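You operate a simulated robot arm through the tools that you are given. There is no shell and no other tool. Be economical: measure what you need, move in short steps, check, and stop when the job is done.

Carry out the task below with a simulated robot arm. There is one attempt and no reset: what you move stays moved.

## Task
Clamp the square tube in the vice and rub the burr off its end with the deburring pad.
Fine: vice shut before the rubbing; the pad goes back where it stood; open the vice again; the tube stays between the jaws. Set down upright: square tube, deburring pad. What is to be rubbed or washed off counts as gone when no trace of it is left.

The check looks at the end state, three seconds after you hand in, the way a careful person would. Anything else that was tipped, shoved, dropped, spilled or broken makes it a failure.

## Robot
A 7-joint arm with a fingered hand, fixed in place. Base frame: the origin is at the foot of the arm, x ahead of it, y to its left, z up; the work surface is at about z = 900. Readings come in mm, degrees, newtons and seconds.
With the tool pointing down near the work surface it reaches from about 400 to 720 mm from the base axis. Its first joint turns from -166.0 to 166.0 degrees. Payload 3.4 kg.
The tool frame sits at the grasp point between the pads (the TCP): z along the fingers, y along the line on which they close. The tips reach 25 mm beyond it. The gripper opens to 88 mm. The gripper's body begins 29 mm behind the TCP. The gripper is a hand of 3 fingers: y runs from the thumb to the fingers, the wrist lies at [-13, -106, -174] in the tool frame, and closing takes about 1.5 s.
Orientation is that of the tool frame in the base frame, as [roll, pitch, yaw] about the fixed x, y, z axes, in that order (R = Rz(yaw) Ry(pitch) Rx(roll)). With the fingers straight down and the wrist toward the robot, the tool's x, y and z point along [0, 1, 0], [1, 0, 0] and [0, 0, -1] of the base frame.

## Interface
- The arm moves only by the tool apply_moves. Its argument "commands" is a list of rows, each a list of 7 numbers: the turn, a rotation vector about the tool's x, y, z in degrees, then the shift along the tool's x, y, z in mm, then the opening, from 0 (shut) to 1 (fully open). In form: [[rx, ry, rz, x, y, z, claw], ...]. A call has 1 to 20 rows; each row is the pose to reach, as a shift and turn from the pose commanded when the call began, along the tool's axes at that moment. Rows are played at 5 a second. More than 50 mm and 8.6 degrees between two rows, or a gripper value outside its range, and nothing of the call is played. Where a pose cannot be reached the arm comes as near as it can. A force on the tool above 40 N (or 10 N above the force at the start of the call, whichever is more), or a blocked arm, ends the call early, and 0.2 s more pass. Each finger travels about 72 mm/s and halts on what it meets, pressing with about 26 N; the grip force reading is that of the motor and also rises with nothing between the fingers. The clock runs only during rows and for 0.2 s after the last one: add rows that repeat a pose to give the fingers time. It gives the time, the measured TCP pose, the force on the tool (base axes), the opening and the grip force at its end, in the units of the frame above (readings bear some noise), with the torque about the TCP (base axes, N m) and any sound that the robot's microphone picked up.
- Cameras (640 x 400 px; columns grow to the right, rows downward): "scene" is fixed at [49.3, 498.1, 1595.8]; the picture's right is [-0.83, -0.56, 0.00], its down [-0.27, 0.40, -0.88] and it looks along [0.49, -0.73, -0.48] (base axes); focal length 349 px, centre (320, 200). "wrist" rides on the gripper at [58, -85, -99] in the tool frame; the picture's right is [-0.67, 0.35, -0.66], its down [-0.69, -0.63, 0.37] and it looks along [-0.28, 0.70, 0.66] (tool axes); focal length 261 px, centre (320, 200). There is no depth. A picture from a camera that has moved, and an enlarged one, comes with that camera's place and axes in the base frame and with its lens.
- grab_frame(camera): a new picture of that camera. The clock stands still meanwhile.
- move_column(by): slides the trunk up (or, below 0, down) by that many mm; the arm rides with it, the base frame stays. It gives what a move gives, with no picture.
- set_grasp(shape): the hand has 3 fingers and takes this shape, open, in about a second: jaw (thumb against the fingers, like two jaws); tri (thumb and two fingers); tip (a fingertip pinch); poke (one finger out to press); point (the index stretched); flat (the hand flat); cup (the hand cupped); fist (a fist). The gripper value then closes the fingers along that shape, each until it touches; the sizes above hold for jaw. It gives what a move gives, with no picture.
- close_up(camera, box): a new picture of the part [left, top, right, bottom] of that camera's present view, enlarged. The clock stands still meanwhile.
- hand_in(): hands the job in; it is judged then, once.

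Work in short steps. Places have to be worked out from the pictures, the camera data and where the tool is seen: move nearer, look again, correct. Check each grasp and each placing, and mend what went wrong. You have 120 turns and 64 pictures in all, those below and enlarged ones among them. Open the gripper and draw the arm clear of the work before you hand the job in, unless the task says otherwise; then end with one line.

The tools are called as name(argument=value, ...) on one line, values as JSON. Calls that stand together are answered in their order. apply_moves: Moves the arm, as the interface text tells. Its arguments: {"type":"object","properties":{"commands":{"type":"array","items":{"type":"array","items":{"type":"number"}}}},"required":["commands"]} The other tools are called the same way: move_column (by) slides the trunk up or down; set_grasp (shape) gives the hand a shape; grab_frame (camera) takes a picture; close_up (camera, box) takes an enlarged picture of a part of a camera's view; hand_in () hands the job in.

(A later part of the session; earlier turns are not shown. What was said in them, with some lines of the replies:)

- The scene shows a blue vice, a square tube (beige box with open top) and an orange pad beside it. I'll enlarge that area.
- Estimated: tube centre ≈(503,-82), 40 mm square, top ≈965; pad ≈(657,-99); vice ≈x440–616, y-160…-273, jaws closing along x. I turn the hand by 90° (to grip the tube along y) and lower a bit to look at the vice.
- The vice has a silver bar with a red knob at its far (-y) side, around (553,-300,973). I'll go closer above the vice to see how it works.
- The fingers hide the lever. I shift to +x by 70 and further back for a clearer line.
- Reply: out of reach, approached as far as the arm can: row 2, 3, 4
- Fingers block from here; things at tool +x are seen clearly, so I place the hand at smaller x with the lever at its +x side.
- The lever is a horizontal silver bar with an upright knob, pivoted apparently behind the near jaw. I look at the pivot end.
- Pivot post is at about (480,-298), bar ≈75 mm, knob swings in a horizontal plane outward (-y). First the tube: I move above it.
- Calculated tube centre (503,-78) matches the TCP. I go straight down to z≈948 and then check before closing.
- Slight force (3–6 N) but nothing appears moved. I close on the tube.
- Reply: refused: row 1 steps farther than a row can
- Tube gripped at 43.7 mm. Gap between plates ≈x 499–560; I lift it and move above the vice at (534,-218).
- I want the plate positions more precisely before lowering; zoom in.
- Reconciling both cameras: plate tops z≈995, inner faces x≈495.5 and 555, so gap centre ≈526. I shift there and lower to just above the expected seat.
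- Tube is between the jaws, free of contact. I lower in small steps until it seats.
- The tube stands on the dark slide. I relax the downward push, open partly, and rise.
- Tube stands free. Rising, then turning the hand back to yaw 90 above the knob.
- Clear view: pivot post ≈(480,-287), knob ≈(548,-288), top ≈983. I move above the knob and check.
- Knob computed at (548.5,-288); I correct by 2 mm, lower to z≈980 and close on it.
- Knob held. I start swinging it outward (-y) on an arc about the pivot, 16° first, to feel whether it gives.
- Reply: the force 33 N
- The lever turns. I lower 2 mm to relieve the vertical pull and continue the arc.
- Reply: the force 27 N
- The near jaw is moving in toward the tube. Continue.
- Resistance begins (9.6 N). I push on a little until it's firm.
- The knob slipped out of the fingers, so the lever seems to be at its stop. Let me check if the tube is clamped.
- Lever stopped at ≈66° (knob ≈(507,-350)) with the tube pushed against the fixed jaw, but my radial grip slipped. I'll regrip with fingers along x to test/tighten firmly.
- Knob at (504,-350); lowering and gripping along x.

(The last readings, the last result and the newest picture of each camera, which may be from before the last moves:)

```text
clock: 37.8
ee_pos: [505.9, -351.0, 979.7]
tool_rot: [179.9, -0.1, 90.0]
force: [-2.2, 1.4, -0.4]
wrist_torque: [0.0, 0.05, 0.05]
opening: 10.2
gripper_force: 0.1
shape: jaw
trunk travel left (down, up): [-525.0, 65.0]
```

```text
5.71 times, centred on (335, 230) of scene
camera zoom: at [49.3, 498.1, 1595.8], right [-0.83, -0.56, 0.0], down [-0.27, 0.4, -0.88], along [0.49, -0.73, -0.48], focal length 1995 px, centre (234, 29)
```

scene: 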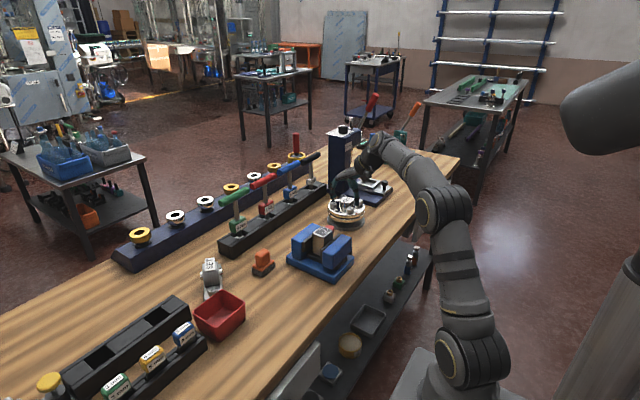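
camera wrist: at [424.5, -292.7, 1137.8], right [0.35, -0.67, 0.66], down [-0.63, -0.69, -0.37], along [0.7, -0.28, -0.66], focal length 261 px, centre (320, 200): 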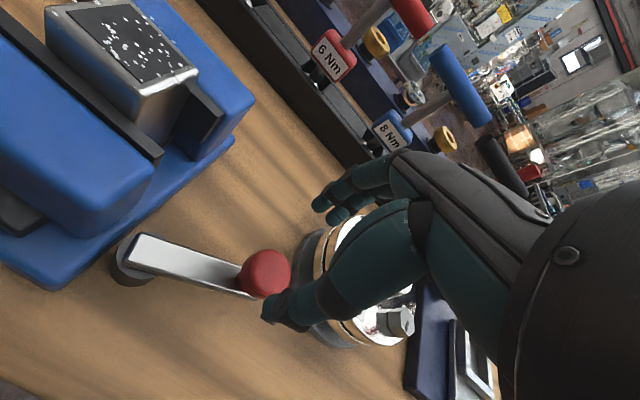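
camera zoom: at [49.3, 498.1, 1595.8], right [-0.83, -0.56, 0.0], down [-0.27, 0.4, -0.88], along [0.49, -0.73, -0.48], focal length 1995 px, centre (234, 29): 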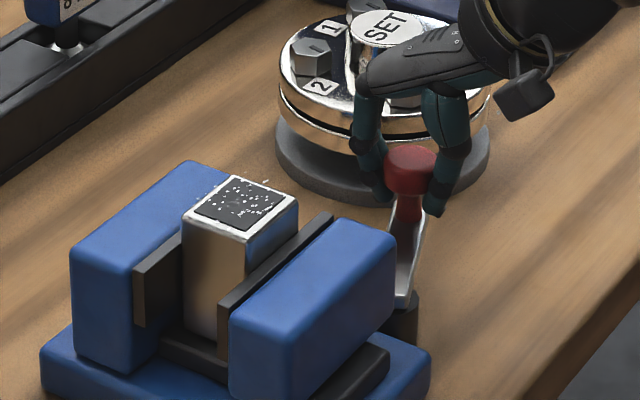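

The fingers cage the stem. I push further along the tangent to feel the clamp's resistance.

apply_moves(commands=[[0, 0, 0, 0, 0, 0, 0.02], [0, 0, 0, 0, 0, 0, 0.02], [0, 0, 0, -1.5, -3, 0, 0.02], [0, 0, 0, -3, -6, 0, 0.02], [0, 0, 0, -4, -9, 0, 0.02], [0, 0, 0, -5, -12, 0, 0.02]])

```text
clock: 39.2
ee_pos: [496.3, -355.5, 977.3]
tool_rot: [-179.9, -0.1, 90.1]
force: [7.1, 9.8, -17.5]
wrist_torque: [0.01, -0.31, 0.0]
opening: 17.9
gripper_force: 26.5
shape: jaw
trunk travel left (down, up): [-525.0, 65.0]
```

apply_moves(commands=[[0, 0, 0, -1, -3, 1, 0.02], [0, 0, 0, -2, -6, 2, 0.02], [0, 0, 0, -2.5, -9, 2, 0.02], [0, 0, 0, -3, -12, 2, 0.02], [0, 0, 0, -3, -12, 2, 0.02]])

close_up(camera="scene", box=[300, 195, 370, 265])

```text
clock: 40.4
ee_pos: [485.7, -357.5, 976.3]
tool_rot: [-179.9, 0.0, 90.0]
force: [24.8, 11.5, -7.5]
wrist_torque: [0.02, -0.47, -0.01]
opening: 17.7
gripper_force: 26.2
shape: jaw
trunk travel left (down, up): [-525.0, 65.0]
```

```text
5.71 times, centred on (335, 230) of scene
camera zoom: at [49.3, 498.1, 1595.8], right [-0.83, -0.56, 0.0], down [-0.27, 0.4, -0.88], along [0.49, -0.73, -0.48], focal length 1995 px, centre (234, 29)
```

zoom: 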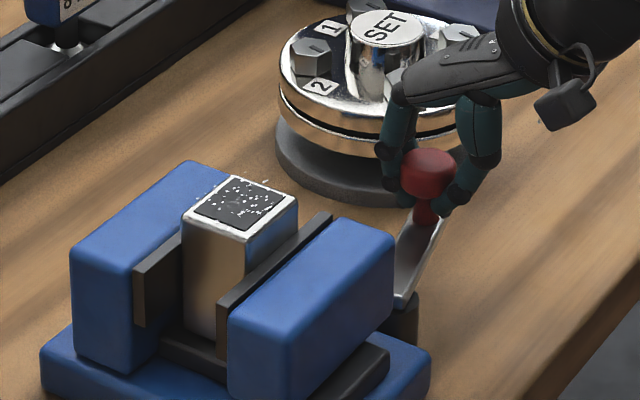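

Resistance climbs to 25 N with the jaw already stopped against the tube. I push a bit more in case the lever latches at 90°.

apply_moves(commands=[[0, 0, 0, 0, -3, 0, 0.02], [0, 0, 0, 0, -6, 0, 0.02], [0, 0, 0, 0.5, -9, 0, 0.02], [0, 0, 0, 1, -12, 0, 0.02], [0, 0, 0, 1, -12, 0, 0.02]])

```text
clock: 41.1
ee_pos: [483.5, -357.5, 977.4]
tool_rot: [179.7, -0.2, 90.3]
force: [31.3, 1.5, -11.0]
wrist_torque: [-0.09, -0.4, -0.13]
opening: 18.2
gripper_force: 25.7
shape: jaw
trunk travel left (down, up): [-525.0, 65.0]
stopped in row 3: the force on the tool passed its limit at 41 N (the readings are from after the stop); the commanded pose is now the measured one
```

Firm at >40 N: that's the clamp stop. I release the knob, rise, and see where the lever stays.

apply_moves(commands=[[0, 0, 0, 0, 0, 0, 0.3], [0, 0, 0, 0, 0, 0, 0.55], [0, 0, 0, 0, 0, 0, 0.7], [0, 0, 0, 0, 0, -20, 0.7], [0, 0, 0, 0, 0, -50, 0.7], [0, 0, 0, 0, 0, -90, 0.7], [0, 0, 0, 0, 0, -90, 0.7]])

grab_frame(camera="wrist")

close_up(camera="scene", box=[300, 195, 370, 265])

```text
clock: 42.7
ee_pos: [475.8, -359.1, 1070.8]
tool_rot: [179.7, 0.0, 90.1]
force: [-0.2, -0.3, 0.1]
wrist_torque: [-0.02, 0.02, -0.03]
opening: 61.7
gripper_force: 0.0
shape: jaw
trunk travel left (down, up): [-525.0, 65.0]
```

```text
22 pictures are left
camera wrist: at [392.1, -299.9, 1171.4], right [0.35, -0.67, 0.66], down [-0.63, -0.69, -0.37], along [0.7, -0.28, -0.66], focal length 261 px, centre (320, 200)
```

wrist: 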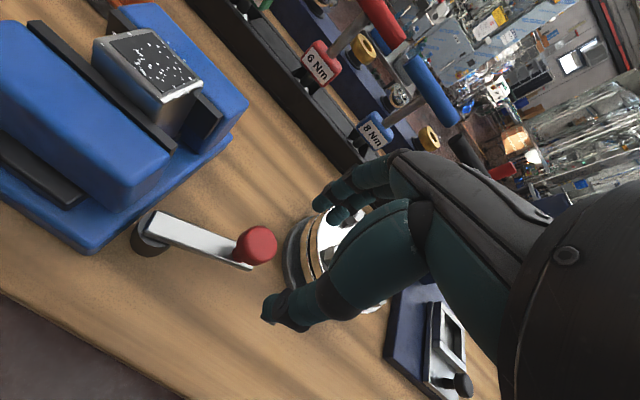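

```text
5.71 times, centred on (335, 230) of scene
camera zoom: at [49.3, 498.1, 1595.8], right [-0.83, -0.56, 0.0], down [-0.27, 0.4, -0.88], along [0.49, -0.73, -0.48], focal length 1995 px, centre (234, 29)
```

zoom: 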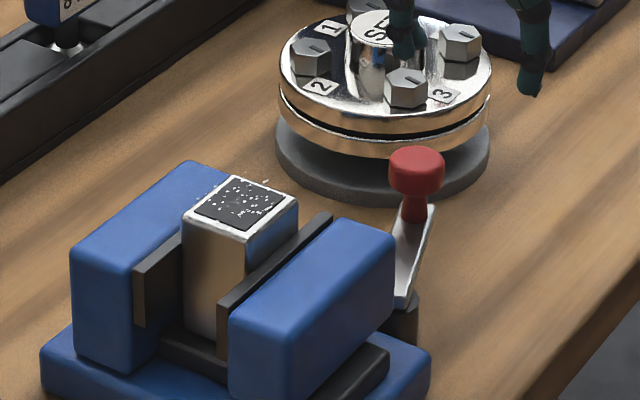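

Jaws hold the tube from both sides (lever self-positions at ≈67°). Now the pad: move above it at a safe height and look.

apply_moves(commands=[[0, 0, 0, 40, 15, -30, 0.9], [0, 0, 0, 80, 30, -50, 1], [0, 0, 0, 120, 50, -50, 1], [0, 0, 0, 160, 70, -50, 1], [0, 0, 0, 200, 95, -50, 1], [0, 0, 0, 235, 120, -50, 1], [0, 0, 0, 258, 145, -50, 1], [0, 0, 0, 260, 160, -30, 1], [0, 0, 0, 260, 160, -30, 1]])

grab_frame(camera="wrist")

close_up(camera="scene", box=[200, 150, 360, 310])

```text
refused: row 1 steps farther than a row can; nothing moved
```

```text
20 pictures are left
camera wrist: at [392.1, -299.9, 1171.4], right [0.35, -0.67, 0.66], down [-0.63, -0.69, -0.37], along [0.7, -0.28, -0.66], focal length 261 px, centre (320, 200)
```

wrist: 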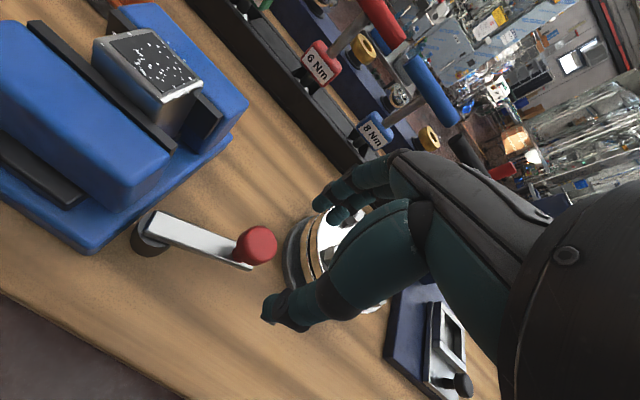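

```text
2.50 times, centred on (280, 230) of scene
camera zoom: at [49.3, 498.1, 1595.8], right [-0.83, -0.56, 0.0], down [-0.27, 0.4, -0.88], along [0.49, -0.73, -0.48], focal length 873 px, centre (420, 125)
```

zoom: 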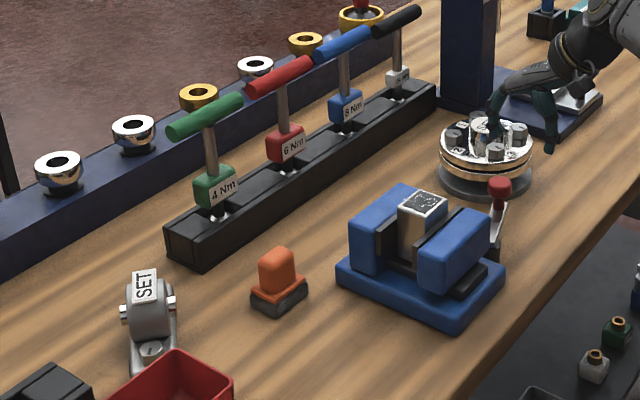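

Steps were too long; replay with finer rows (no new pictures until arrived).

apply_moves(commands=[[0, 0, 0, 10, 5, -30, 0.8], [0, 0, 0, 40, 20, -50, 0.9], [0, 0, 0, 75, 40, -50, 1], [0, 0, 0, 110, 60, -50, 1], [0, 0, 0, 145, 80, -50, 1], [0, 0, 0, 180, 100, -50, 1], [0, 0, 0, 215, 125, -50, 1], [0, 0, 0, 240, 150, -50, 1], [0, 0, 0, 260, 164, -30, 1], [0, 0, 0, 260, 164, -30, 1]])

grab_frame(camera="wrist")

```text
clock: 44.9
ee_pos: [640.0, -97.1, 1099.8]
tool_rot: [179.7, -0.1, 90.0]
force: [-0.7, -0.7, 0.3]
wrist_torque: [0.03, -0.02, 0.0]
opening: 87.7
gripper_force: 0.0
shape: jaw
trunk travel left (down, up): [-525.0, 65.0]
```

```text
18 pictures are left
camera wrist: at [556.4, -38.5, 1199.6], right [0.35, -0.67, 0.66], down [-0.63, -0.69, -0.37], along [0.7, -0.28, -0.66], focal length 261 px, centre (320, 200)
```

wrist: 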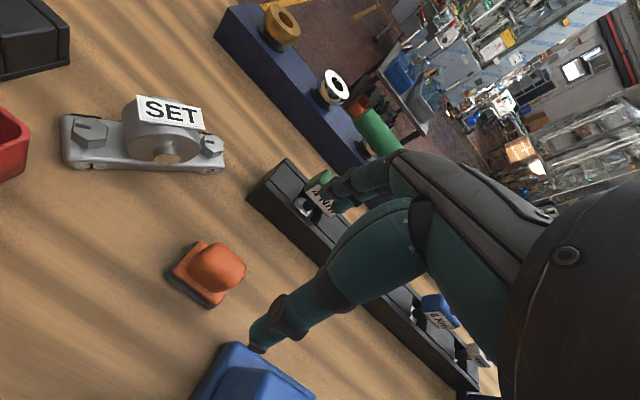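

Estimates of the pad from the two cameras disagree by ~10 mm in y; zoom in to refine.

close_up(camera="wrist", box=[140, 220, 270, 320])

close_up(camera="scene", box=[240, 240, 290, 280])

```text
4.00 times, centred on (205, 270) of wrist
camera zoom: at [556.4, -38.5, 1199.6], right [0.35, -0.67, 0.66], down [-0.63, -0.69, -0.37], along [0.7, -0.28, -0.66], focal length 1043 px, centre (780, -80)
```

zoom: 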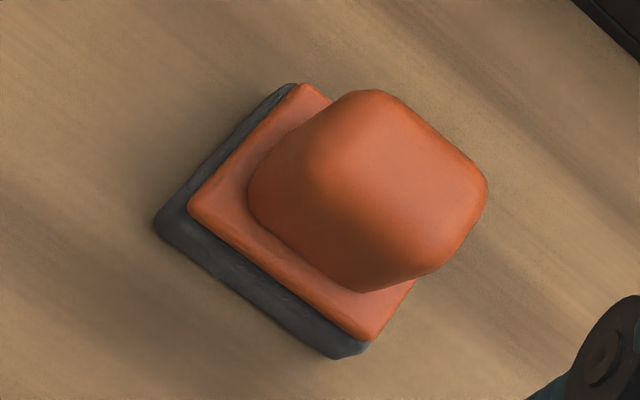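

```text
10.00 times, centred on (265, 260) of scene
camera zoom: at [49.3, 498.1, 1595.8], right [-0.83, -0.56, 0.0], down [-0.27, 0.4, -0.88], along [0.49, -0.73, -0.48], focal length 3492 px, centre (870, -400)
```

zoom: 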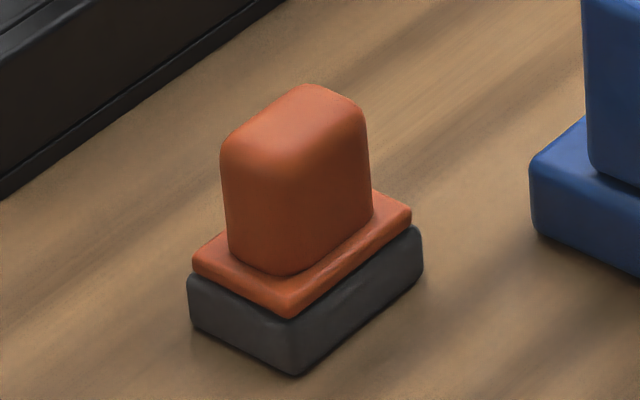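

Pad: centre ≈(655.5,-90), base 42×57, handle up to z≈980. Move over it and lower to TCP z≈958, open.

apply_moves(commands=[[0, 0, 0, 7, 15.5, 30, 1], [0, 0, 0, 7, 15.5, 70, 1], [0, 0, 0, 7, 15.5, 100, 1], [0, 0, 0, 7, 15.5, 120, 1], [0, 0, 0, 7, 15.5, 134, 1], [0, 0, 0, 7, 15.5, 141, 1], [0, 0, 0, 7, 15.5, 141, 1]])

grab_frame(camera="wrist")

```text
clock: 46.5
ee_pos: [655.7, -91.6, 958.7]
tool_rot: [179.7, 0.0, 90.1]
force: [-0.1, 0.1, -0.1]
wrist_torque: [-0.02, -0.01, -0.01]
opening: 87.5
gripper_force: 0.1
shape: jaw
trunk travel left (down, up): [-525.0, 65.0]
```

```text
15 pictures are left
camera wrist: at [572.2, -32.4, 1058.7], right [0.35, -0.67, 0.66], down [-0.63, -0.69, -0.37], along [0.7, -0.28, -0.66], focal length 261 px, centre (320, 200)
```

wrist: 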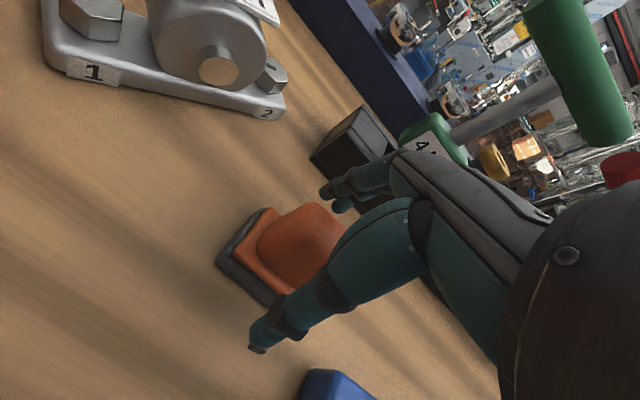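

Handle is between the fingers. Close.

apply_moves(commands=[[0, 0, 0, 0, 0, 0, 0.8], [0, 0, 0, 0, 0, 0, 0.6], [0, 0, 0, 0, 0, 0, 0.4], [0, 0, 0, 0, 0, 0, 0.2], [0, 0, 0, 0, 0, 0, 0.1], [0, 0, 0, 0, 0, 0, 0.1], [0, 0, 0, 0, 0, 0, 0.1]])

close_up(camera="scene", box=[220, 190, 360, 290])

```text
clock: 48.1
ee_pos: [656.4, -91.1, 957.4]
tool_rot: [179.7, 0.0, 90.1]
force: [-1.3, -0.4, -0.7]
wrist_torque: [-0.04, -0.02, -0.01]
opening: 24.2
gripper_force: 25.9
shape: jaw
trunk travel left (down, up): [-525.0, 65.0]
```

```text
4.00 times, centred on (290, 240) of scene
camera zoom: at [49.3, 498.1, 1595.8], right [-0.83, -0.56, 0.0], down [-0.27, 0.4, -0.88], along [0.49, -0.73, -0.48], focal length 1397 px, centre (440, 40)
```

zoom: 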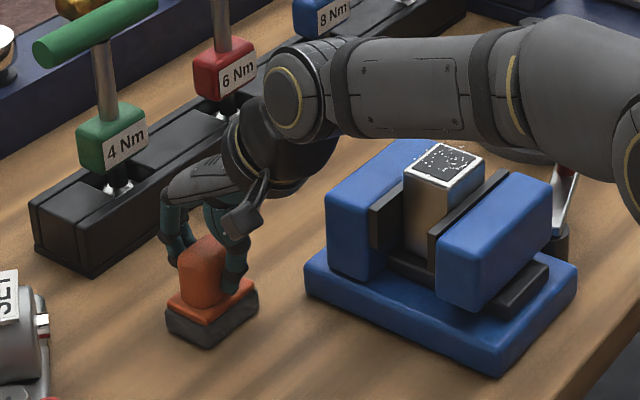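

Pad gripped (24 mm). Re-evaluating, the tube top is at z≈1018, centre ≈(532,-217), so pad contact is expected near TCP z≈1075. I lift and carry it over the tube at TCP z≈1100.

apply_moves(commands=[[0, 0, 0, 0, 0, -20, 0.1], [0, 0, 0, 0, 0, -55, 0.1], [0, 0, 0, 0, 0, -95, 0.1], [0, 0, 0, 0, 0, -130, 0.1], [0, 0, 0, 0, 0, -142, 0.1], [0, 0, 0, -25, -25, -142, 0.1], [0, 0, 0, -55, -55, -142, 0.1], [0, 0, 0, -85, -84, -142, 0.1], [0, 0, 0, -110, -108, -142, 0.1], [0, 0, 0, -126, -124, -142, 0.1], [0, 0, 0, -126, -124, -142, 0.1]])

close_up(camera="scene", box=[270, 180, 370, 280])

grab_frame(camera="wrist")

```text
clock: 50.5
ee_pos: [534.4, -218.1, 1100.1]
tool_rot: [179.7, 0.1, 90.1]
force: [-0.6, 0.2, -0.3]
wrist_torque: [-0.01, -0.02, 0.0]
opening: 24.0
gripper_force: 25.9
shape: jaw
trunk travel left (down, up): [-525.0, 65.0]
```

```text
4.00 times, centred on (320, 230) of scene
camera zoom: at [49.3, 498.1, 1595.8], right [-0.83, -0.56, 0.0], down [-0.27, 0.4, -0.88], along [0.49, -0.73, -0.48], focal length 1397 px, centre (320, 80)
```

zoom: 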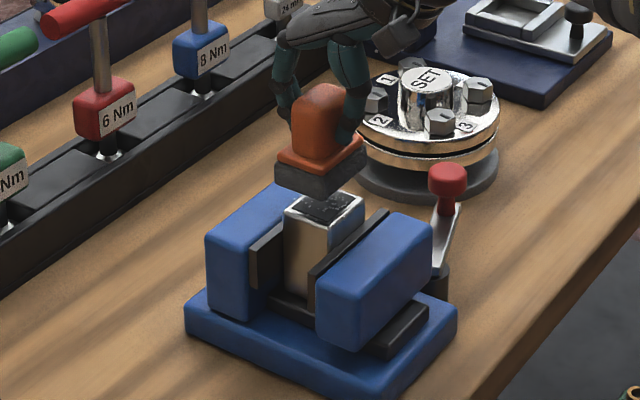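

```text
12 pictures are left
camera wrist: at [450.2, -159.8, 1199.9], right [0.35, -0.67, 0.66], down [-0.63, -0.69, -0.37], along [0.7, -0.28, -0.66], focal length 261 px, centre (320, 200)
```

wrist: 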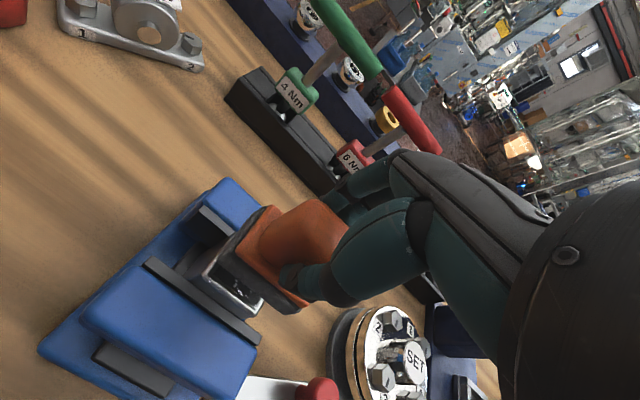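

Pad is over the tube end. Lower gently until contact.

apply_moves(commands=[[0, 0, 0, 0, 0, 6, 0.1], [0, 0, 0, 0, 0, 12, 0.1], [0, 0, 0, 0, 0, 17, 0.1], [0, 0, 0, 0, 0, 20, 0.1], [0, 0, 0, 0, 0, 23, 0.1]])

```text
clock: 51.7
ee_pos: [531.1, -217.1, 1079.2]
tool_rot: [179.7, 0.0, 90.0]
force: [-1.3, -0.2, 1.8]
wrist_torque: [0.01, -0.04, -0.01]
opening: 23.9
gripper_force: 25.5
shape: jaw
trunk travel left (down, up): [-525.0, 65.0]
```

apply_moves(commands=[[0, 0, 0, 0, 0, 1.5, 0.1], [0, 0, 0, 0, 0, 3, 0.1], [0, 0, 0, 0, 0, 3, 0.1]])

```text
clock: 52.5
ee_pos: [531.5, -217.4, 1077.0]
tool_rot: [179.5, 0.1, 90.1]
force: [3.4, -0.5, 16.5]
wrist_torque: [-0.02, -0.11, 0.0]
opening: 24.7
gripper_force: 25.6
shape: jaw
trunk travel left (down, up): [-525.0, 65.0]
```

Contact (16 N). Now rub with back-and-forth strokes at slightly lighter pressure.

apply_moves(commands=[[0, 0, 0, 6, 0, -0.5, 0.1], [0, 0, 0, 12, 0, -0.5, 0.1], [0, 0, 0, 4, 0, -0.5, 0.1], [0, 0, 0, -4, 0, -0.5, 0.1], [0, 0, 0, -12, 0, -0.5, 0.1], [0, 0, 0, -4, 0, -0.5, 0.1], [0, 0, 0, 4, 0, -0.5, 0.1], [0, 0, 0, 12, 6, -0.5, 0.1], [0, 0, 0, 4, 10, -0.5, 0.1], [0, 0, 0, -4, 10, -0.5, 0.1], [0, 0, 0, -12, 10, -0.5, 0.1], [0, 0, 0, -12, 2, -0.5, 0.1], [0, 0, 0, -12, -6, -0.5, 0.1], [0, 0, 0, -6, -10, -0.5, 0.1], [0, 0, 0, 2, -10, -0.5, 0.1], [0, 0, 0, 10, -10, -0.5, 0.1], [0, 0, 0, 12, -4, -0.5, 0.1], [0, 0, 0, 6, 0, -0.5, 0.1], [0, 0, 0, 0, 0, -0.5, 0.1], [0, 0, 0, 0, 0, -0.5, 0.1]])

```text
clock: 56.7
ee_pos: [529.9, -217.8, 1075.6]
tool_rot: [179.6, 0.1, 90.2]
force: [2.6, 4.3, 15.8]
wrist_torque: [0.06, -0.02, 0.01]
opening: 26.6
gripper_force: 25.7
shape: jaw
trunk travel left (down, up): [-525.0, 65.0]
```

Now lift 30 mm and inspect the tube end.

apply_moves(commands=[[0, 0, 0, 0, 0, -10, 0.1], [0, 0, 0, 5, 20, -35, 0.1], [0, 0, 0, 10, 45, -50, 0.1], [0, 0, 0, 10, 70, -50, 0.1], [0, 0, 0, 10, 70, -50, 0.1]])

close_up(camera="scene", box=[280, 180, 360, 260])

close_up(camera="wrist", box=[0, 150, 400, 400])

```text
clock: 57.9
ee_pos: [600.8, -207.5, 1122.6]
tool_rot: [179.7, -0.1, 90.1]
force: [0.1, 0.5, -0.9]
wrist_torque: [-0.01, -0.03, 0.01]
opening: 25.4
gripper_force: 26.1
shape: jaw
trunk travel left (down, up): [-525.0, 65.0]
```

```text
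5.00 times, centred on (320, 220) of scene
camera zoom: at [49.3, 498.1, 1595.8], right [-0.83, -0.56, 0.0], down [-0.27, 0.4, -0.88], along [0.49, -0.73, -0.48], focal length 1746 px, centre (320, 100)
```

zoom: 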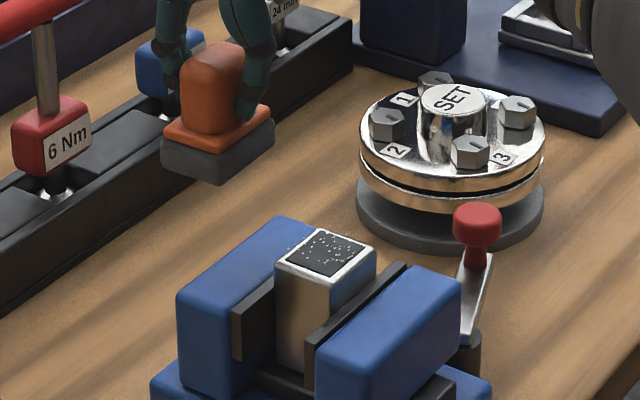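

```text
1.60 times, centred on (200, 275) of wrist
camera zoom: at [517.3, -149.5, 1223.4], right [0.35, -0.67, 0.66], down [-0.63, -0.69, -0.37], along [0.7, -0.28, -0.66], focal length 417 px, centre (512, 80)
```

zoom: 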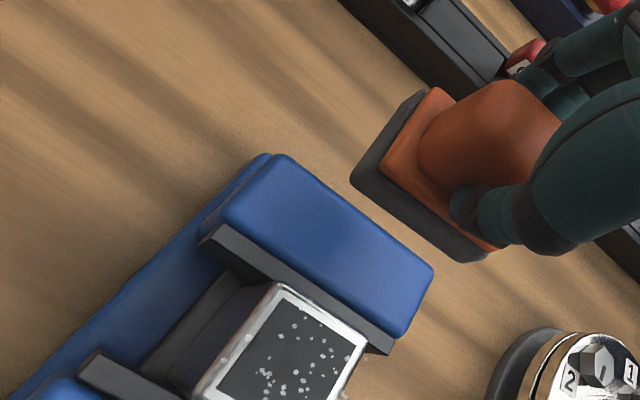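

Specks have become fewer but traces remain. Back down and rub on, several passes.

apply_moves(commands=[[0, 0, 0, 0, -25, 5, 0.05], [0, 0, 0, -5, -50, 20, 0.05], [0, 0, 0, -10, -70, 38, 0.05], [0, 0, 0, -10, -70, 47, 0.05], [0, 0, 0, -10, -70, 50, 0.05], [0, 0, 0, -10, -70, 50.5, 0.05]])

apply_moves(commands=[[0, 0, 0, 8, 0, 0, 0.05], [0, 0, 0, 16, 0, 0, 0.05], [0, 0, 0, 8, 0, 0, 0.05], [0, 0, 0, 0, 0, 0, 0.05], [0, 0, 0, -8, 0, 0, 0.05], [0, 0, 0, -16, 0, 0, 0.05], [0, 0, 0, -8, 0, 0, 0.05], [0, 0, 0, 0, 0, 0, 0.05], [0, 0, 0, 8, 7, 0, 0.05], [0, 0, 0, 16, 10, 0, 0.05], [0, 0, 0, 8, 10, 0, 0.05], [0, 0, 0, 0, 10, 0, 0.05], [0, 0, 0, -8, 10, 0, 0.05], [0, 0, 0, -16, 5, 0, 0.05], [0, 0, 0, -16, -3, 0, 0.05], [0, 0, 0, -8, -10, 0, 0.05], [0, 0, 0, 0, -10, 0, 0.05], [0, 0, 0, 8, -10, 0, 0.05], [0, 0, 0, 16, -8, 0, 0.05], [0, 0, 0, 8, 0, 0, 0.05]])

apply_moves(commands=[[0, 0, 0, -8, 0, 0, 0.05], [0, 0, 0, -16, 0, 0, 0.05], [0, 0, 0, -24, 0, 0, 0.05], [0, 0, 0, -16, 8, 0, 0.05], [0, 0, 0, -8, 12, 0, 0.05], [0, 0, 0, 0, 8, 0, 0.05], [0, 0, 0, 4, 0, 0, 0.05], [0, 0, 0, 0, -8, 0, 0.05], [0, 0, 0, -8, -12, 0, 0.05], [0, 0, 0, -16, -8, 0, 0.05], [0, 0, 0, -20, 0, 0, 0.05], [0, 0, 0, -16, 8, 0, 0.05], [0, 0, 0, -8, 12, 0, 0.05], [0, 0, 0, 0, 8, 0, 0.05], [0, 0, 0, 4, 0, 0, 0.05], [0, 0, 0, 0, -8, 0, 0.05], [0, 0, 0, -8, -12, 0, 0.05], [0, 0, 0, -16, -8, 0, 0.05], [0, 0, 0, -12, 0, 0, 0.05], [0, 0, 0, -8, 0, 0, 0.05]])

```text
clock: 59.3
ee_pos: [529.1, -218.2, 1075.6]
tool_rot: [179.6, 0.1, 90.1]
force: [-0.3, -0.6, 2.7]
wrist_torque: [-0.02, -0.01, -0.03]
opening: 25.6
gripper_force: 25.6
shape: jaw
trunk travel left (down, up): [-525.0, 65.0]
```

```text
clock: 63.5
ee_pos: [527.3, -208.7, 1074.1]
tool_rot: [179.7, -0.1, 90.2]
force: [-3.9, -1.2, 12.8]
wrist_torque: [-0.03, 0.04, -0.02]
opening: 26.2
gripper_force: 26.1
shape: jaw
trunk travel left (down, up): [-525.0, 65.0]
```

```text
clock: 67.7
ee_pos: [529.2, -218.3, 1074.4]
tool_rot: [179.6, 0.2, 90.0]
force: [-0.6, -2.9, 11.8]
wrist_torque: [-0.08, 0.01, -0.01]
opening: 25.7
gripper_force: 26.4
shape: jaw
trunk travel left (down, up): [-525.0, 65.0]
```

Pressure steady at ~12 N. Another round, shifted 3 mm to the tube's centre, then a look.

apply_moves(commands=[[0, 0, 0, 8, 3, 0.3, 0.05], [0, 0, 0, 14, 3, 0.3, 0.05], [0, 0, 0, 6, 8, 0.3, 0.05], [0, 0, 0, -2, 11, 0.3, 0.05], [0, 0, 0, -10, 8, 0.3, 0.05], [0, 0, 0, -14, 3, 0.3, 0.05], [0, 0, 0, -6, -3, 0.3, 0.05], [0, 0, 0, 2, -6, 0.3, 0.05], [0, 0, 0, 10, -3, 0.3, 0.05], [0, 0, 0, 14, 4, 0.3, 0.05], [0, 0, 0, 6, 12, 0.3, 0.05], [0, 0, 0, -2, 14, 0.3, 0.05], [0, 0, 0, -10, 10, 0.3, 0.05], [0, 0, 0, -14, 3, 0.3, 0.05], [0, 0, 0, -6, -5, 0.3, 0.05], [0, 0, 0, 2, -8, 0.3, 0.05], [0, 0, 0, 10, -4, 0.3, 0.05], [0, 0, 0, 8, 3, 0.3, 0.05], [0, 0, 0, 0, 3, 0.3, 0.05]])

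apply_moves(commands=[[0, 0, 0, 8, 0, 0, 0.05], [0, 0, 0, 16, 0, 0, 0.05], [0, 0, 0, 8, 0, 0, 0.05], [0, 0, 0, 0, 0, 0, 0.05], [0, 0, 0, -8, 0, 0, 0.05], [0, 0, 0, -16, 0, 0, 0.05], [0, 0, 0, -8, 0, 0, 0.05], [0, 0, 0, 0, 0, 0, 0.05], [0, 0, 0, 8, 7, 0, 0.05], [0, 0, 0, 16, 10, 0, 0.05], [0, 0, 0, 8, 10, 0, 0.05], [0, 0, 0, 0, 10, 0, 0.05], [0, 0, 0, -8, 10, 0, 0.05], [0, 0, 0, -16, 5, 0, 0.05], [0, 0, 0, -16, -3, 0, 0.05], [0, 0, 0, -8, -10, 0, 0.05], [0, 0, 0, 0, -10, 0, 0.05], [0, 0, 0, 8, -10, 0, 0.05], [0, 0, 0, 6, -4, 0, 0.05], [0, 0, 0, 0, 0, 0, 0.05]])

apply_moves(commands=[[0, 0, 0, 0, 0, -10, 0.05], [0, 0, 0, 5, 20, -35, 0.05], [0, 0, 0, 10, 45, -50, 0.05], [0, 0, 0, 10, 70, -50, 0.05], [0, 0, 0, 10, 70, -50, 0.05]])

close_up(camera="wrist", box=[100, 300, 260, 400])

```text
clock: 71.7
ee_pos: [534.5, -216.9, 1074.4]
tool_rot: [179.6, 0.1, 90.1]
force: [0.2, 1.4, 2.3]
wrist_torque: [-0.01, -0.04, -0.02]
opening: 25.3
gripper_force: 26.0
shape: jaw
trunk travel left (down, up): [-525.0, 65.0]
```

```text
clock: 75.9
ee_pos: [533.1, -217.7, 1074.8]
tool_rot: [179.7, 0.0, 90.3]
force: [-1.2, 2.7, 5.4]
wrist_torque: [-0.01, 0.03, 0.02]
opening: 25.3
gripper_force: 25.7
shape: jaw
trunk travel left (down, up): [-525.0, 65.0]
```

```text
clock: 77.1
ee_pos: [603.6, -206.6, 1122.4]
tool_rot: [179.6, 0.0, 90.1]
force: [0.2, 0.3, -1.5]
wrist_torque: [0.0, -0.03, -0.01]
opening: 25.1
gripper_force: 25.2
shape: jaw
trunk travel left (down, up): [-525.0, 65.0]
```

```text
4.00 times, centred on (180, 350) of wrist
camera zoom: at [519.8, -148.6, 1222.6], right [0.35, -0.67, 0.66], down [-0.63, -0.69, -0.37], along [0.7, -0.28, -0.66], focal length 1043 px, centre (880, -400)
```

zoom: 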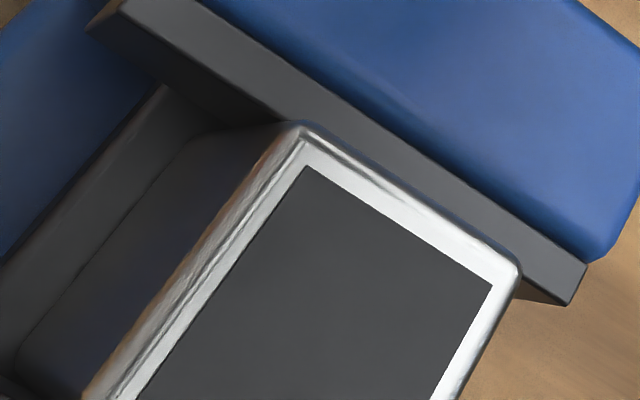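

Visible part is clean and the tube touches the fixed jaw. Check the rest with the scene camera.

close_up(camera="scene", box=[300, 215, 350, 255])

```text
10.00 times, centred on (325, 235) of scene
camera zoom: at [49.3, 498.1, 1595.8], right [-0.83, -0.56, 0.0], down [-0.27, 0.4, -0.88], along [0.49, -0.73, -0.48], focal length 3492 px, centre (270, -150)
```

zoom: 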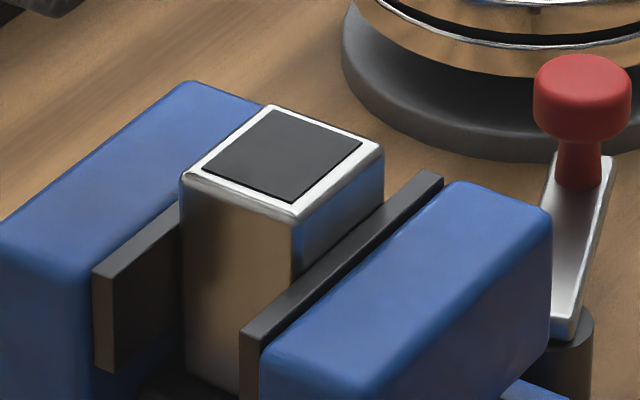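

Burr is all gone. Return the pad to (656.4,-91): move above and lower to ~15 mm over the table.

apply_moves(commands=[[0, 0, 0, 30, 14, 0, 0.05], [0, 0, 0, 60, 28, 0, 0.05], [0, 0, 0, 90, 42, 0, 0.05], [0, 0, 0, 115.5, 53, 0, 0.05], [0, 0, 0, 115.5, 53, 0, 0.05], [0, 0, 0, 115.5, 53, 35, 0.05], [0, 0, 0, 115.5, 53, 70, 0.05], [0, 0, 0, 115.5, 53, 105, 0.05], [0, 0, 0, 115.5, 53, 135, 0.05], [0, 0, 0, 115.5, 53, 150, 0.05], [0, 0, 0, 115.5, 53, 150, 0.05]])

close_up(camera="scene", box=[220, 190, 360, 290])

```text
clock: 79.5
ee_pos: [659.6, -90.7, 974.0]
tool_rot: [179.7, 0.0, 90.0]
force: [0.6, 0.9, -0.5]
wrist_torque: [0.01, -0.03, -0.02]
opening: 25.3
gripper_force: 26.5
shape: jaw
trunk travel left (down, up): [-525.0, 65.0]
```

```text
4.00 times, centred on (290, 240) of scene
camera zoom: at [49.3, 498.1, 1595.8], right [-0.83, -0.56, 0.0], down [-0.27, 0.4, -0.88], along [0.49, -0.73, -0.48], focal length 1397 px, centre (440, 40)
```

zoom: 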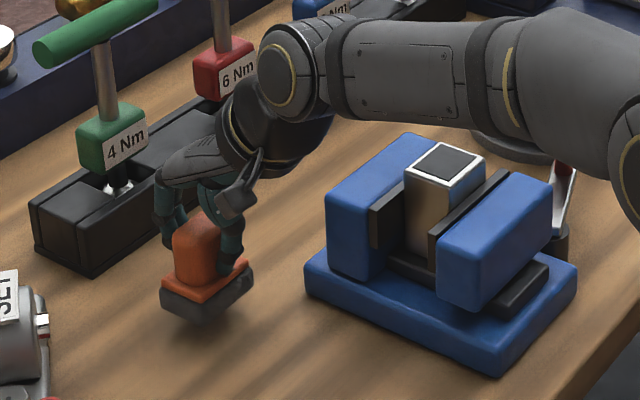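

apply_moves(commands=[[0, 0, 0, 0, -2.5, 5, 0.05], [0, 0, 0, 0, -2.5, 10, 0.05], [0, 0, 0, 0, -2.5, 14, 0.05], [0, 0, 0, 0, -2.5, 17, 0.05], [0, 0, 0, 0, -2.5, 19, 0.05], [0, 0, 0, 0, -2.5, 19, 0.05]])

```text
clock: 80.9
ee_pos: [655.8, -91.3, 954.8]
tool_rot: [179.7, -0.1, 90.0]
force: [0.1, 0.0, 0.3]
wrist_torque: [-0.01, -0.02, 0.0]
opening: 25.2
gripper_force: 26.1
shape: jaw
trunk travel left (down, up): [-525.0, 65.0]
```

apply_moves(commands=[[0, 0, 0, 0, 0, 1.5, 0.05], [0, 0, 0, 0, 0, 3, 0.05], [0, 0, 0, 0, 0, 3, 0.05]])

```text
clock: 81.7
ee_pos: [656.2, -90.6, 952.5]
tool_rot: [179.6, 0.0, 90.1]
force: [0.5, 1.8, 11.5]
wrist_torque: [0.0, -0.05, -0.01]
opening: 25.4
gripper_force: 26.2
shape: jaw
trunk travel left (down, up): [-525.0, 65.0]
```

Pad is on the bench (11 N). Release: relax by 1 mm, open, rise, and check.

apply_moves(commands=[[0, 0, 0, 0, 0, -1, 0.1], [0, 0, 0, 0, 0, -1, 0.35], [0, 0, 0, 0, 0, -1, 0.6], [0, 0, 0, 0, 0, -1, 0.85], [0, 0, 0, 0, 0, -1, 0.85], [0, 0, 0, 0, 0, -20, 0.85], [0, 0, 0, 0, 0, -60, 0.85], [0, 0, 0, 0, 0, -105, 0.85], [0, 0, 0, 0, 0, -150, 0.85], [0, 0, 0, 0, 0, -150, 0.85]])

close_up(camera="scene", box=[190, 200, 390, 325])

```text
clock: 83.9
ee_pos: [653.2, -92.4, 1103.8]
tool_rot: [179.8, 0.1, 90.1]
force: [0.3, 0.2, 0.7]
wrist_torque: [0.0, -0.02, 0.03]
opening: 74.6
gripper_force: 0.2
shape: jaw
trunk travel left (down, up): [-525.0, 65.0]
```

```text
3.20 times, centred on (290, 262) of scene
camera zoom: at [49.3, 498.1, 1595.8], right [-0.83, -0.56, 0.0], down [-0.27, 0.4, -0.88], along [0.49, -0.73, -0.48], focal length 1117 px, centre (416, 0)
```

zoom: 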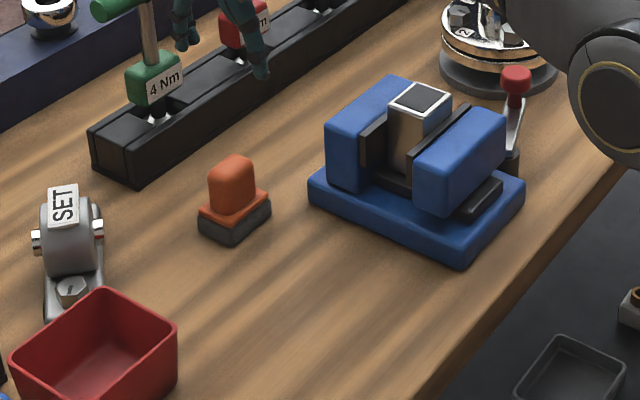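

Pad is exactly where it stood. Now to the lever: move above the knob (505,-350).

apply_moves(commands=[[0, 0, 0, -28, -16, -5, 0.7], [0, 0, 0, -58, -33, -5, 0.7], [0, 0, 0, -90, -51, -5, 0.7], [0, 0, 0, -122, -69, -5, 0.7], [0, 0, 0, -154, -87, -5, 0.7], [0, 0, 0, -186, -105, -5, 0.7], [0, 0, 0, -218, -124, -5, 0.7], [0, 0, 0, -245, -142, 0, 0.7], [0, 0, 0, -258, -149, 30, 0.7], [0, 0, 0, -258, -149, 60, 0.7], [0, 0, 0, -258, -149, 60, 0.7]])

grab_frame(camera="wrist")

```text
clock: 86.3
ee_pos: [504.8, -349.3, 1041.4]
tool_rot: [179.7, 0.0, 90.1]
force: [-0.6, 0.0, 0.2]
wrist_torque: [-0.02, -0.01, 0.03]
opening: 61.7
gripper_force: 0.0
shape: jaw
trunk travel left (down, up): [-525.0, 65.0]
```

```text
5 pictures are left
camera wrist: at [420.8, -291.0, 1140.1], right [0.35, -0.67, 0.66], down [-0.63, -0.69, -0.37], along [0.7, -0.28, -0.66], focal length 261 px, centre (320, 200)
```

wrist: 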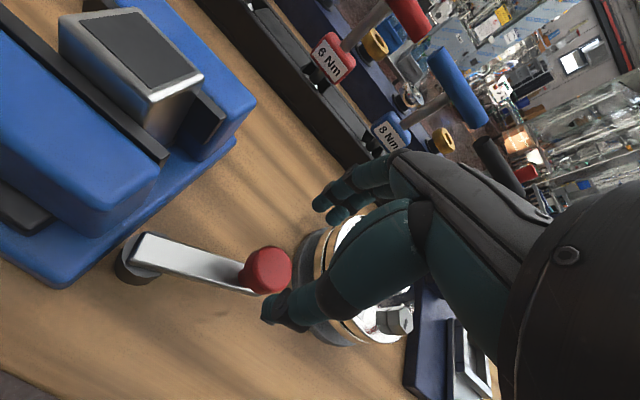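

apply_moves(commands=[[0, 0, 0, 1, 0, 22, 0.7], [0, 0, 0, 2, 0, 44, 0.7], [0, 0, 0, 2, 0, 63, 0.7], [0, 0, 0, 2, 0, 63, 0.5], [0, 0, 0, 2, 0, 63, 0.3], [0, 0, 0, 2, 0, 63, 0.1], [0, 0, 0, 2, 0, 63, 0.05], [0, 0, 0, 2, 0, 63, 0.05], [0, 0, 0, 2, 0, 63, 0.05]])

```text
clock: 88.3
ee_pos: [505.0, -348.9, 975.9]
tool_rot: [180.0, -0.2, 90.2]
force: [-5.8, 5.2, -15.3]
wrist_torque: [0.05, -0.16, 0.01]
opening: 18.3
gripper_force: 25.9
shape: jaw
trunk travel left (down, up): [-525.0, 65.0]
```

Knob gripped (18 mm). Swing the lever back along the arc toward its starting place.

apply_moves(commands=[[0, 0, 0, 3, 6, 1, 0.05], [0, 0, 0, 6, 12.1, 1.5, 0.05], [0, 0, 0, 10, 17.2, 1.5, 0.05], [0, 0, 0, 14, 22.2, 1.5, 0.05], [0, 0, 0, 18.8, 26.5, 1.5, 0.05], [0, 0, 0, 23.7, 30.6, 1.5, 0.05], [0, 0, 0, 23.7, 30.6, 1.5, 0.05]])

```text
clock: 89.9
ee_pos: [536.7, -324.3, 976.6]
tool_rot: [179.9, -0.1, 90.0]
force: [-22.5, 4.0, -26.9]
wrist_torque: [0.21, -0.13, 0.35]
opening: 18.0
gripper_force: 26.2
shape: jaw
trunk travel left (down, up): [-525.0, 65.0]
```

Following well, some inward pull; I reduce the radius by 2 mm and finish the swing.

apply_moves(commands=[[0, 0, 0, 5.5, 2, 1, 0.05], [0, 0, 0, 11.3, 4.5, 1.5, 0.05], [0, 0, 0, 17.5, 6.8, 1.5, 0.05], [0, 0, 0, 23.7, 8.5, 1.5, 0.05], [0, 0, 0, 30, 9.5, 1.5, 0.05], [0, 0, 0, 36.8, 10, 1.5, 0.05], [0, 0, 0, 36.8, 10, 1.5, 0.05]])

close_up(camera="scene", box=[290, 190, 370, 270])

```text
clock: 91.5
ee_pos: [546.8, -288.8, 975.9]
tool_rot: [179.8, -0.1, 90.1]
force: [-9.3, -8.7, -21.5]
wrist_torque: [0.34, -0.22, 0.52]
opening: 15.5
gripper_force: 25.6
shape: jaw
trunk travel left (down, up): [-525.0, 65.0]
```

```text
5.00 times, centred on (330, 230) of scene
camera zoom: at [49.3, 498.1, 1595.8], right [-0.83, -0.56, 0.0], down [-0.27, 0.4, -0.88], along [0.49, -0.73, -0.48], focal length 1746 px, centre (270, 50)
```

zoom: 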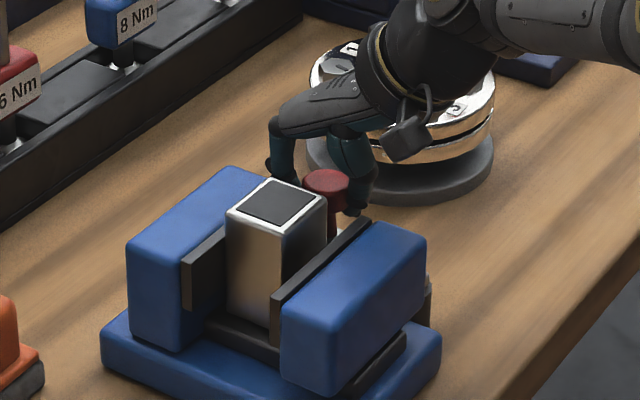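

Jaw has nearly returned; the knob lags a bit in the grip. Push 6 mm more toward +y, then release and rise.

apply_moves(commands=[[0, 0, 0, 3, 0, 0, 0.05], [0, 0, 0, 6, 0, 0, 0.05], [0, 0, 0, 6, 0, 0, 0.05]])

apply_moves(commands=[[0, 0, 0, 0, 0, 0, 0.3], [0, 0, 0, 0, 0, 0, 0.55], [0, 0, 0, 0, 0, 0, 0.7], [0, 0, 0, 0, 0, 0, 0.7], [0, 0, 0, 0, 0, -25, 0.7], [0, 0, 0, 0, 0, -65, 0.7], [0, 0, 0, -10, -10, -105, 0.7], [0, 0, 0, -20, -30, -130, 0.7], [0, 0, 0, -20, -40, -130, 0.7]])

grab_frame(camera="wrist")

```text
clock: 92.3
ee_pos: [547.0, -282.9, 975.8]
tool_rot: [179.7, -0.1, 90.1]
force: [-7.7, -9.5, -14.6]
wrist_torque: [0.21, -0.25, 0.39]
opening: 15.8
gripper_force: 26.2
shape: jaw
trunk travel left (down, up): [-525.0, 65.0]
```

```text
clock: 94.3
ee_pos: [506.6, -298.8, 1105.5]
tool_rot: [179.6, 0.0, 90.1]
force: [-0.1, -0.3, 0.5]
wrist_torque: [-0.03, -0.03, 0.0]
opening: 61.1
gripper_force: 0.0
shape: jaw
trunk travel left (down, up): [-525.0, 65.0]
```

```text
3 pictures are left
camera wrist: at [422.0, -240.6, 1204.7], right [0.35, -0.67, 0.66], down [-0.63, -0.69, -0.37], along [0.7, -0.28, -0.66], focal length 261 px, centre (320, 200)
```

wrist: 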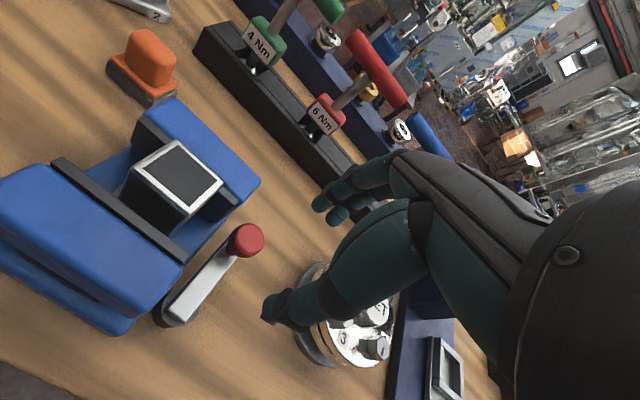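

Lever is back at its start, jaw open, tube standing between the jaws. Withdraw the arm upward and toward the base.

apply_moves(commands=[[0, 0, 0, 0, 0, -40, 0.7], [0, 0, 0, 0, 0, -85, 0.8], [0, 0, 0, 20, -15, -120, 0.9], [0, 0, 0, 50, -30, -140, 1], [0, 0, 0, 85, -45, -150, 1], [0, 0, 0, 120, -60, -155, 1], [0, 0, 0, 155, -75, -160, 1], [0, 0, 0, 190, -85, -165, 1], [0, 0, 0, 225, -95, -170, 1], [0, 0, 0, 260, -100, -170, 1], [0, 0, 0, 300, -100, -170, 1], [0, 0, 0, 330, -100, -170, 1], [0, 0, 0, 330, -100, -170, 1]])

close_up(camera="scene", box=[190, 190, 390, 315])

```text
clock: 97.1
ee_pos: [403.5, 26.8, 1276.6]
tool_rot: [179.7, 0.0, 90.1]
force: [0.4, 0.3, 0.4]
wrist_torque: [-0.01, 0.01, -0.01]
opening: 87.8
gripper_force: 0.1
shape: jaw
trunk travel left (down, up): [-525.0, 65.0]
```

```text
3.20 times, centred on (290, 252) of scene
camera zoom: at [49.3, 498.1, 1595.8], right [-0.83, -0.56, 0.0], down [-0.27, 0.4, -0.88], along [0.49, -0.73, -0.48], focal length 1117 px, centre (416, 32)
```

zoom: 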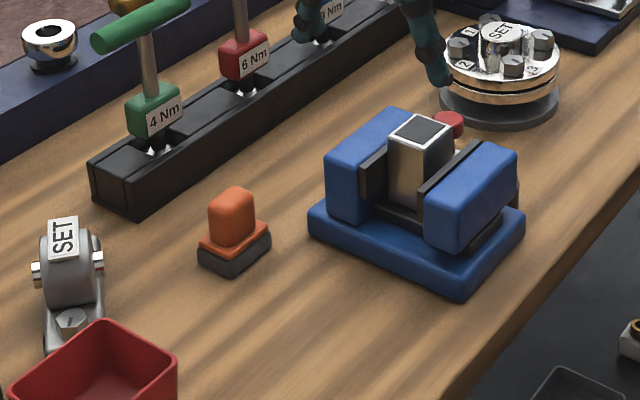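

Everything matches the start picture (jaw open, pad in place), and the tube is clean and upright between the jaws. Handing in.

hand_in()

```text
The job is handed in.
```

The tube was clamped and its end rubbed until no burr showed in the pictures. The pad is back where it stood, the vice is open again, and the tube stands upright between the jaws.
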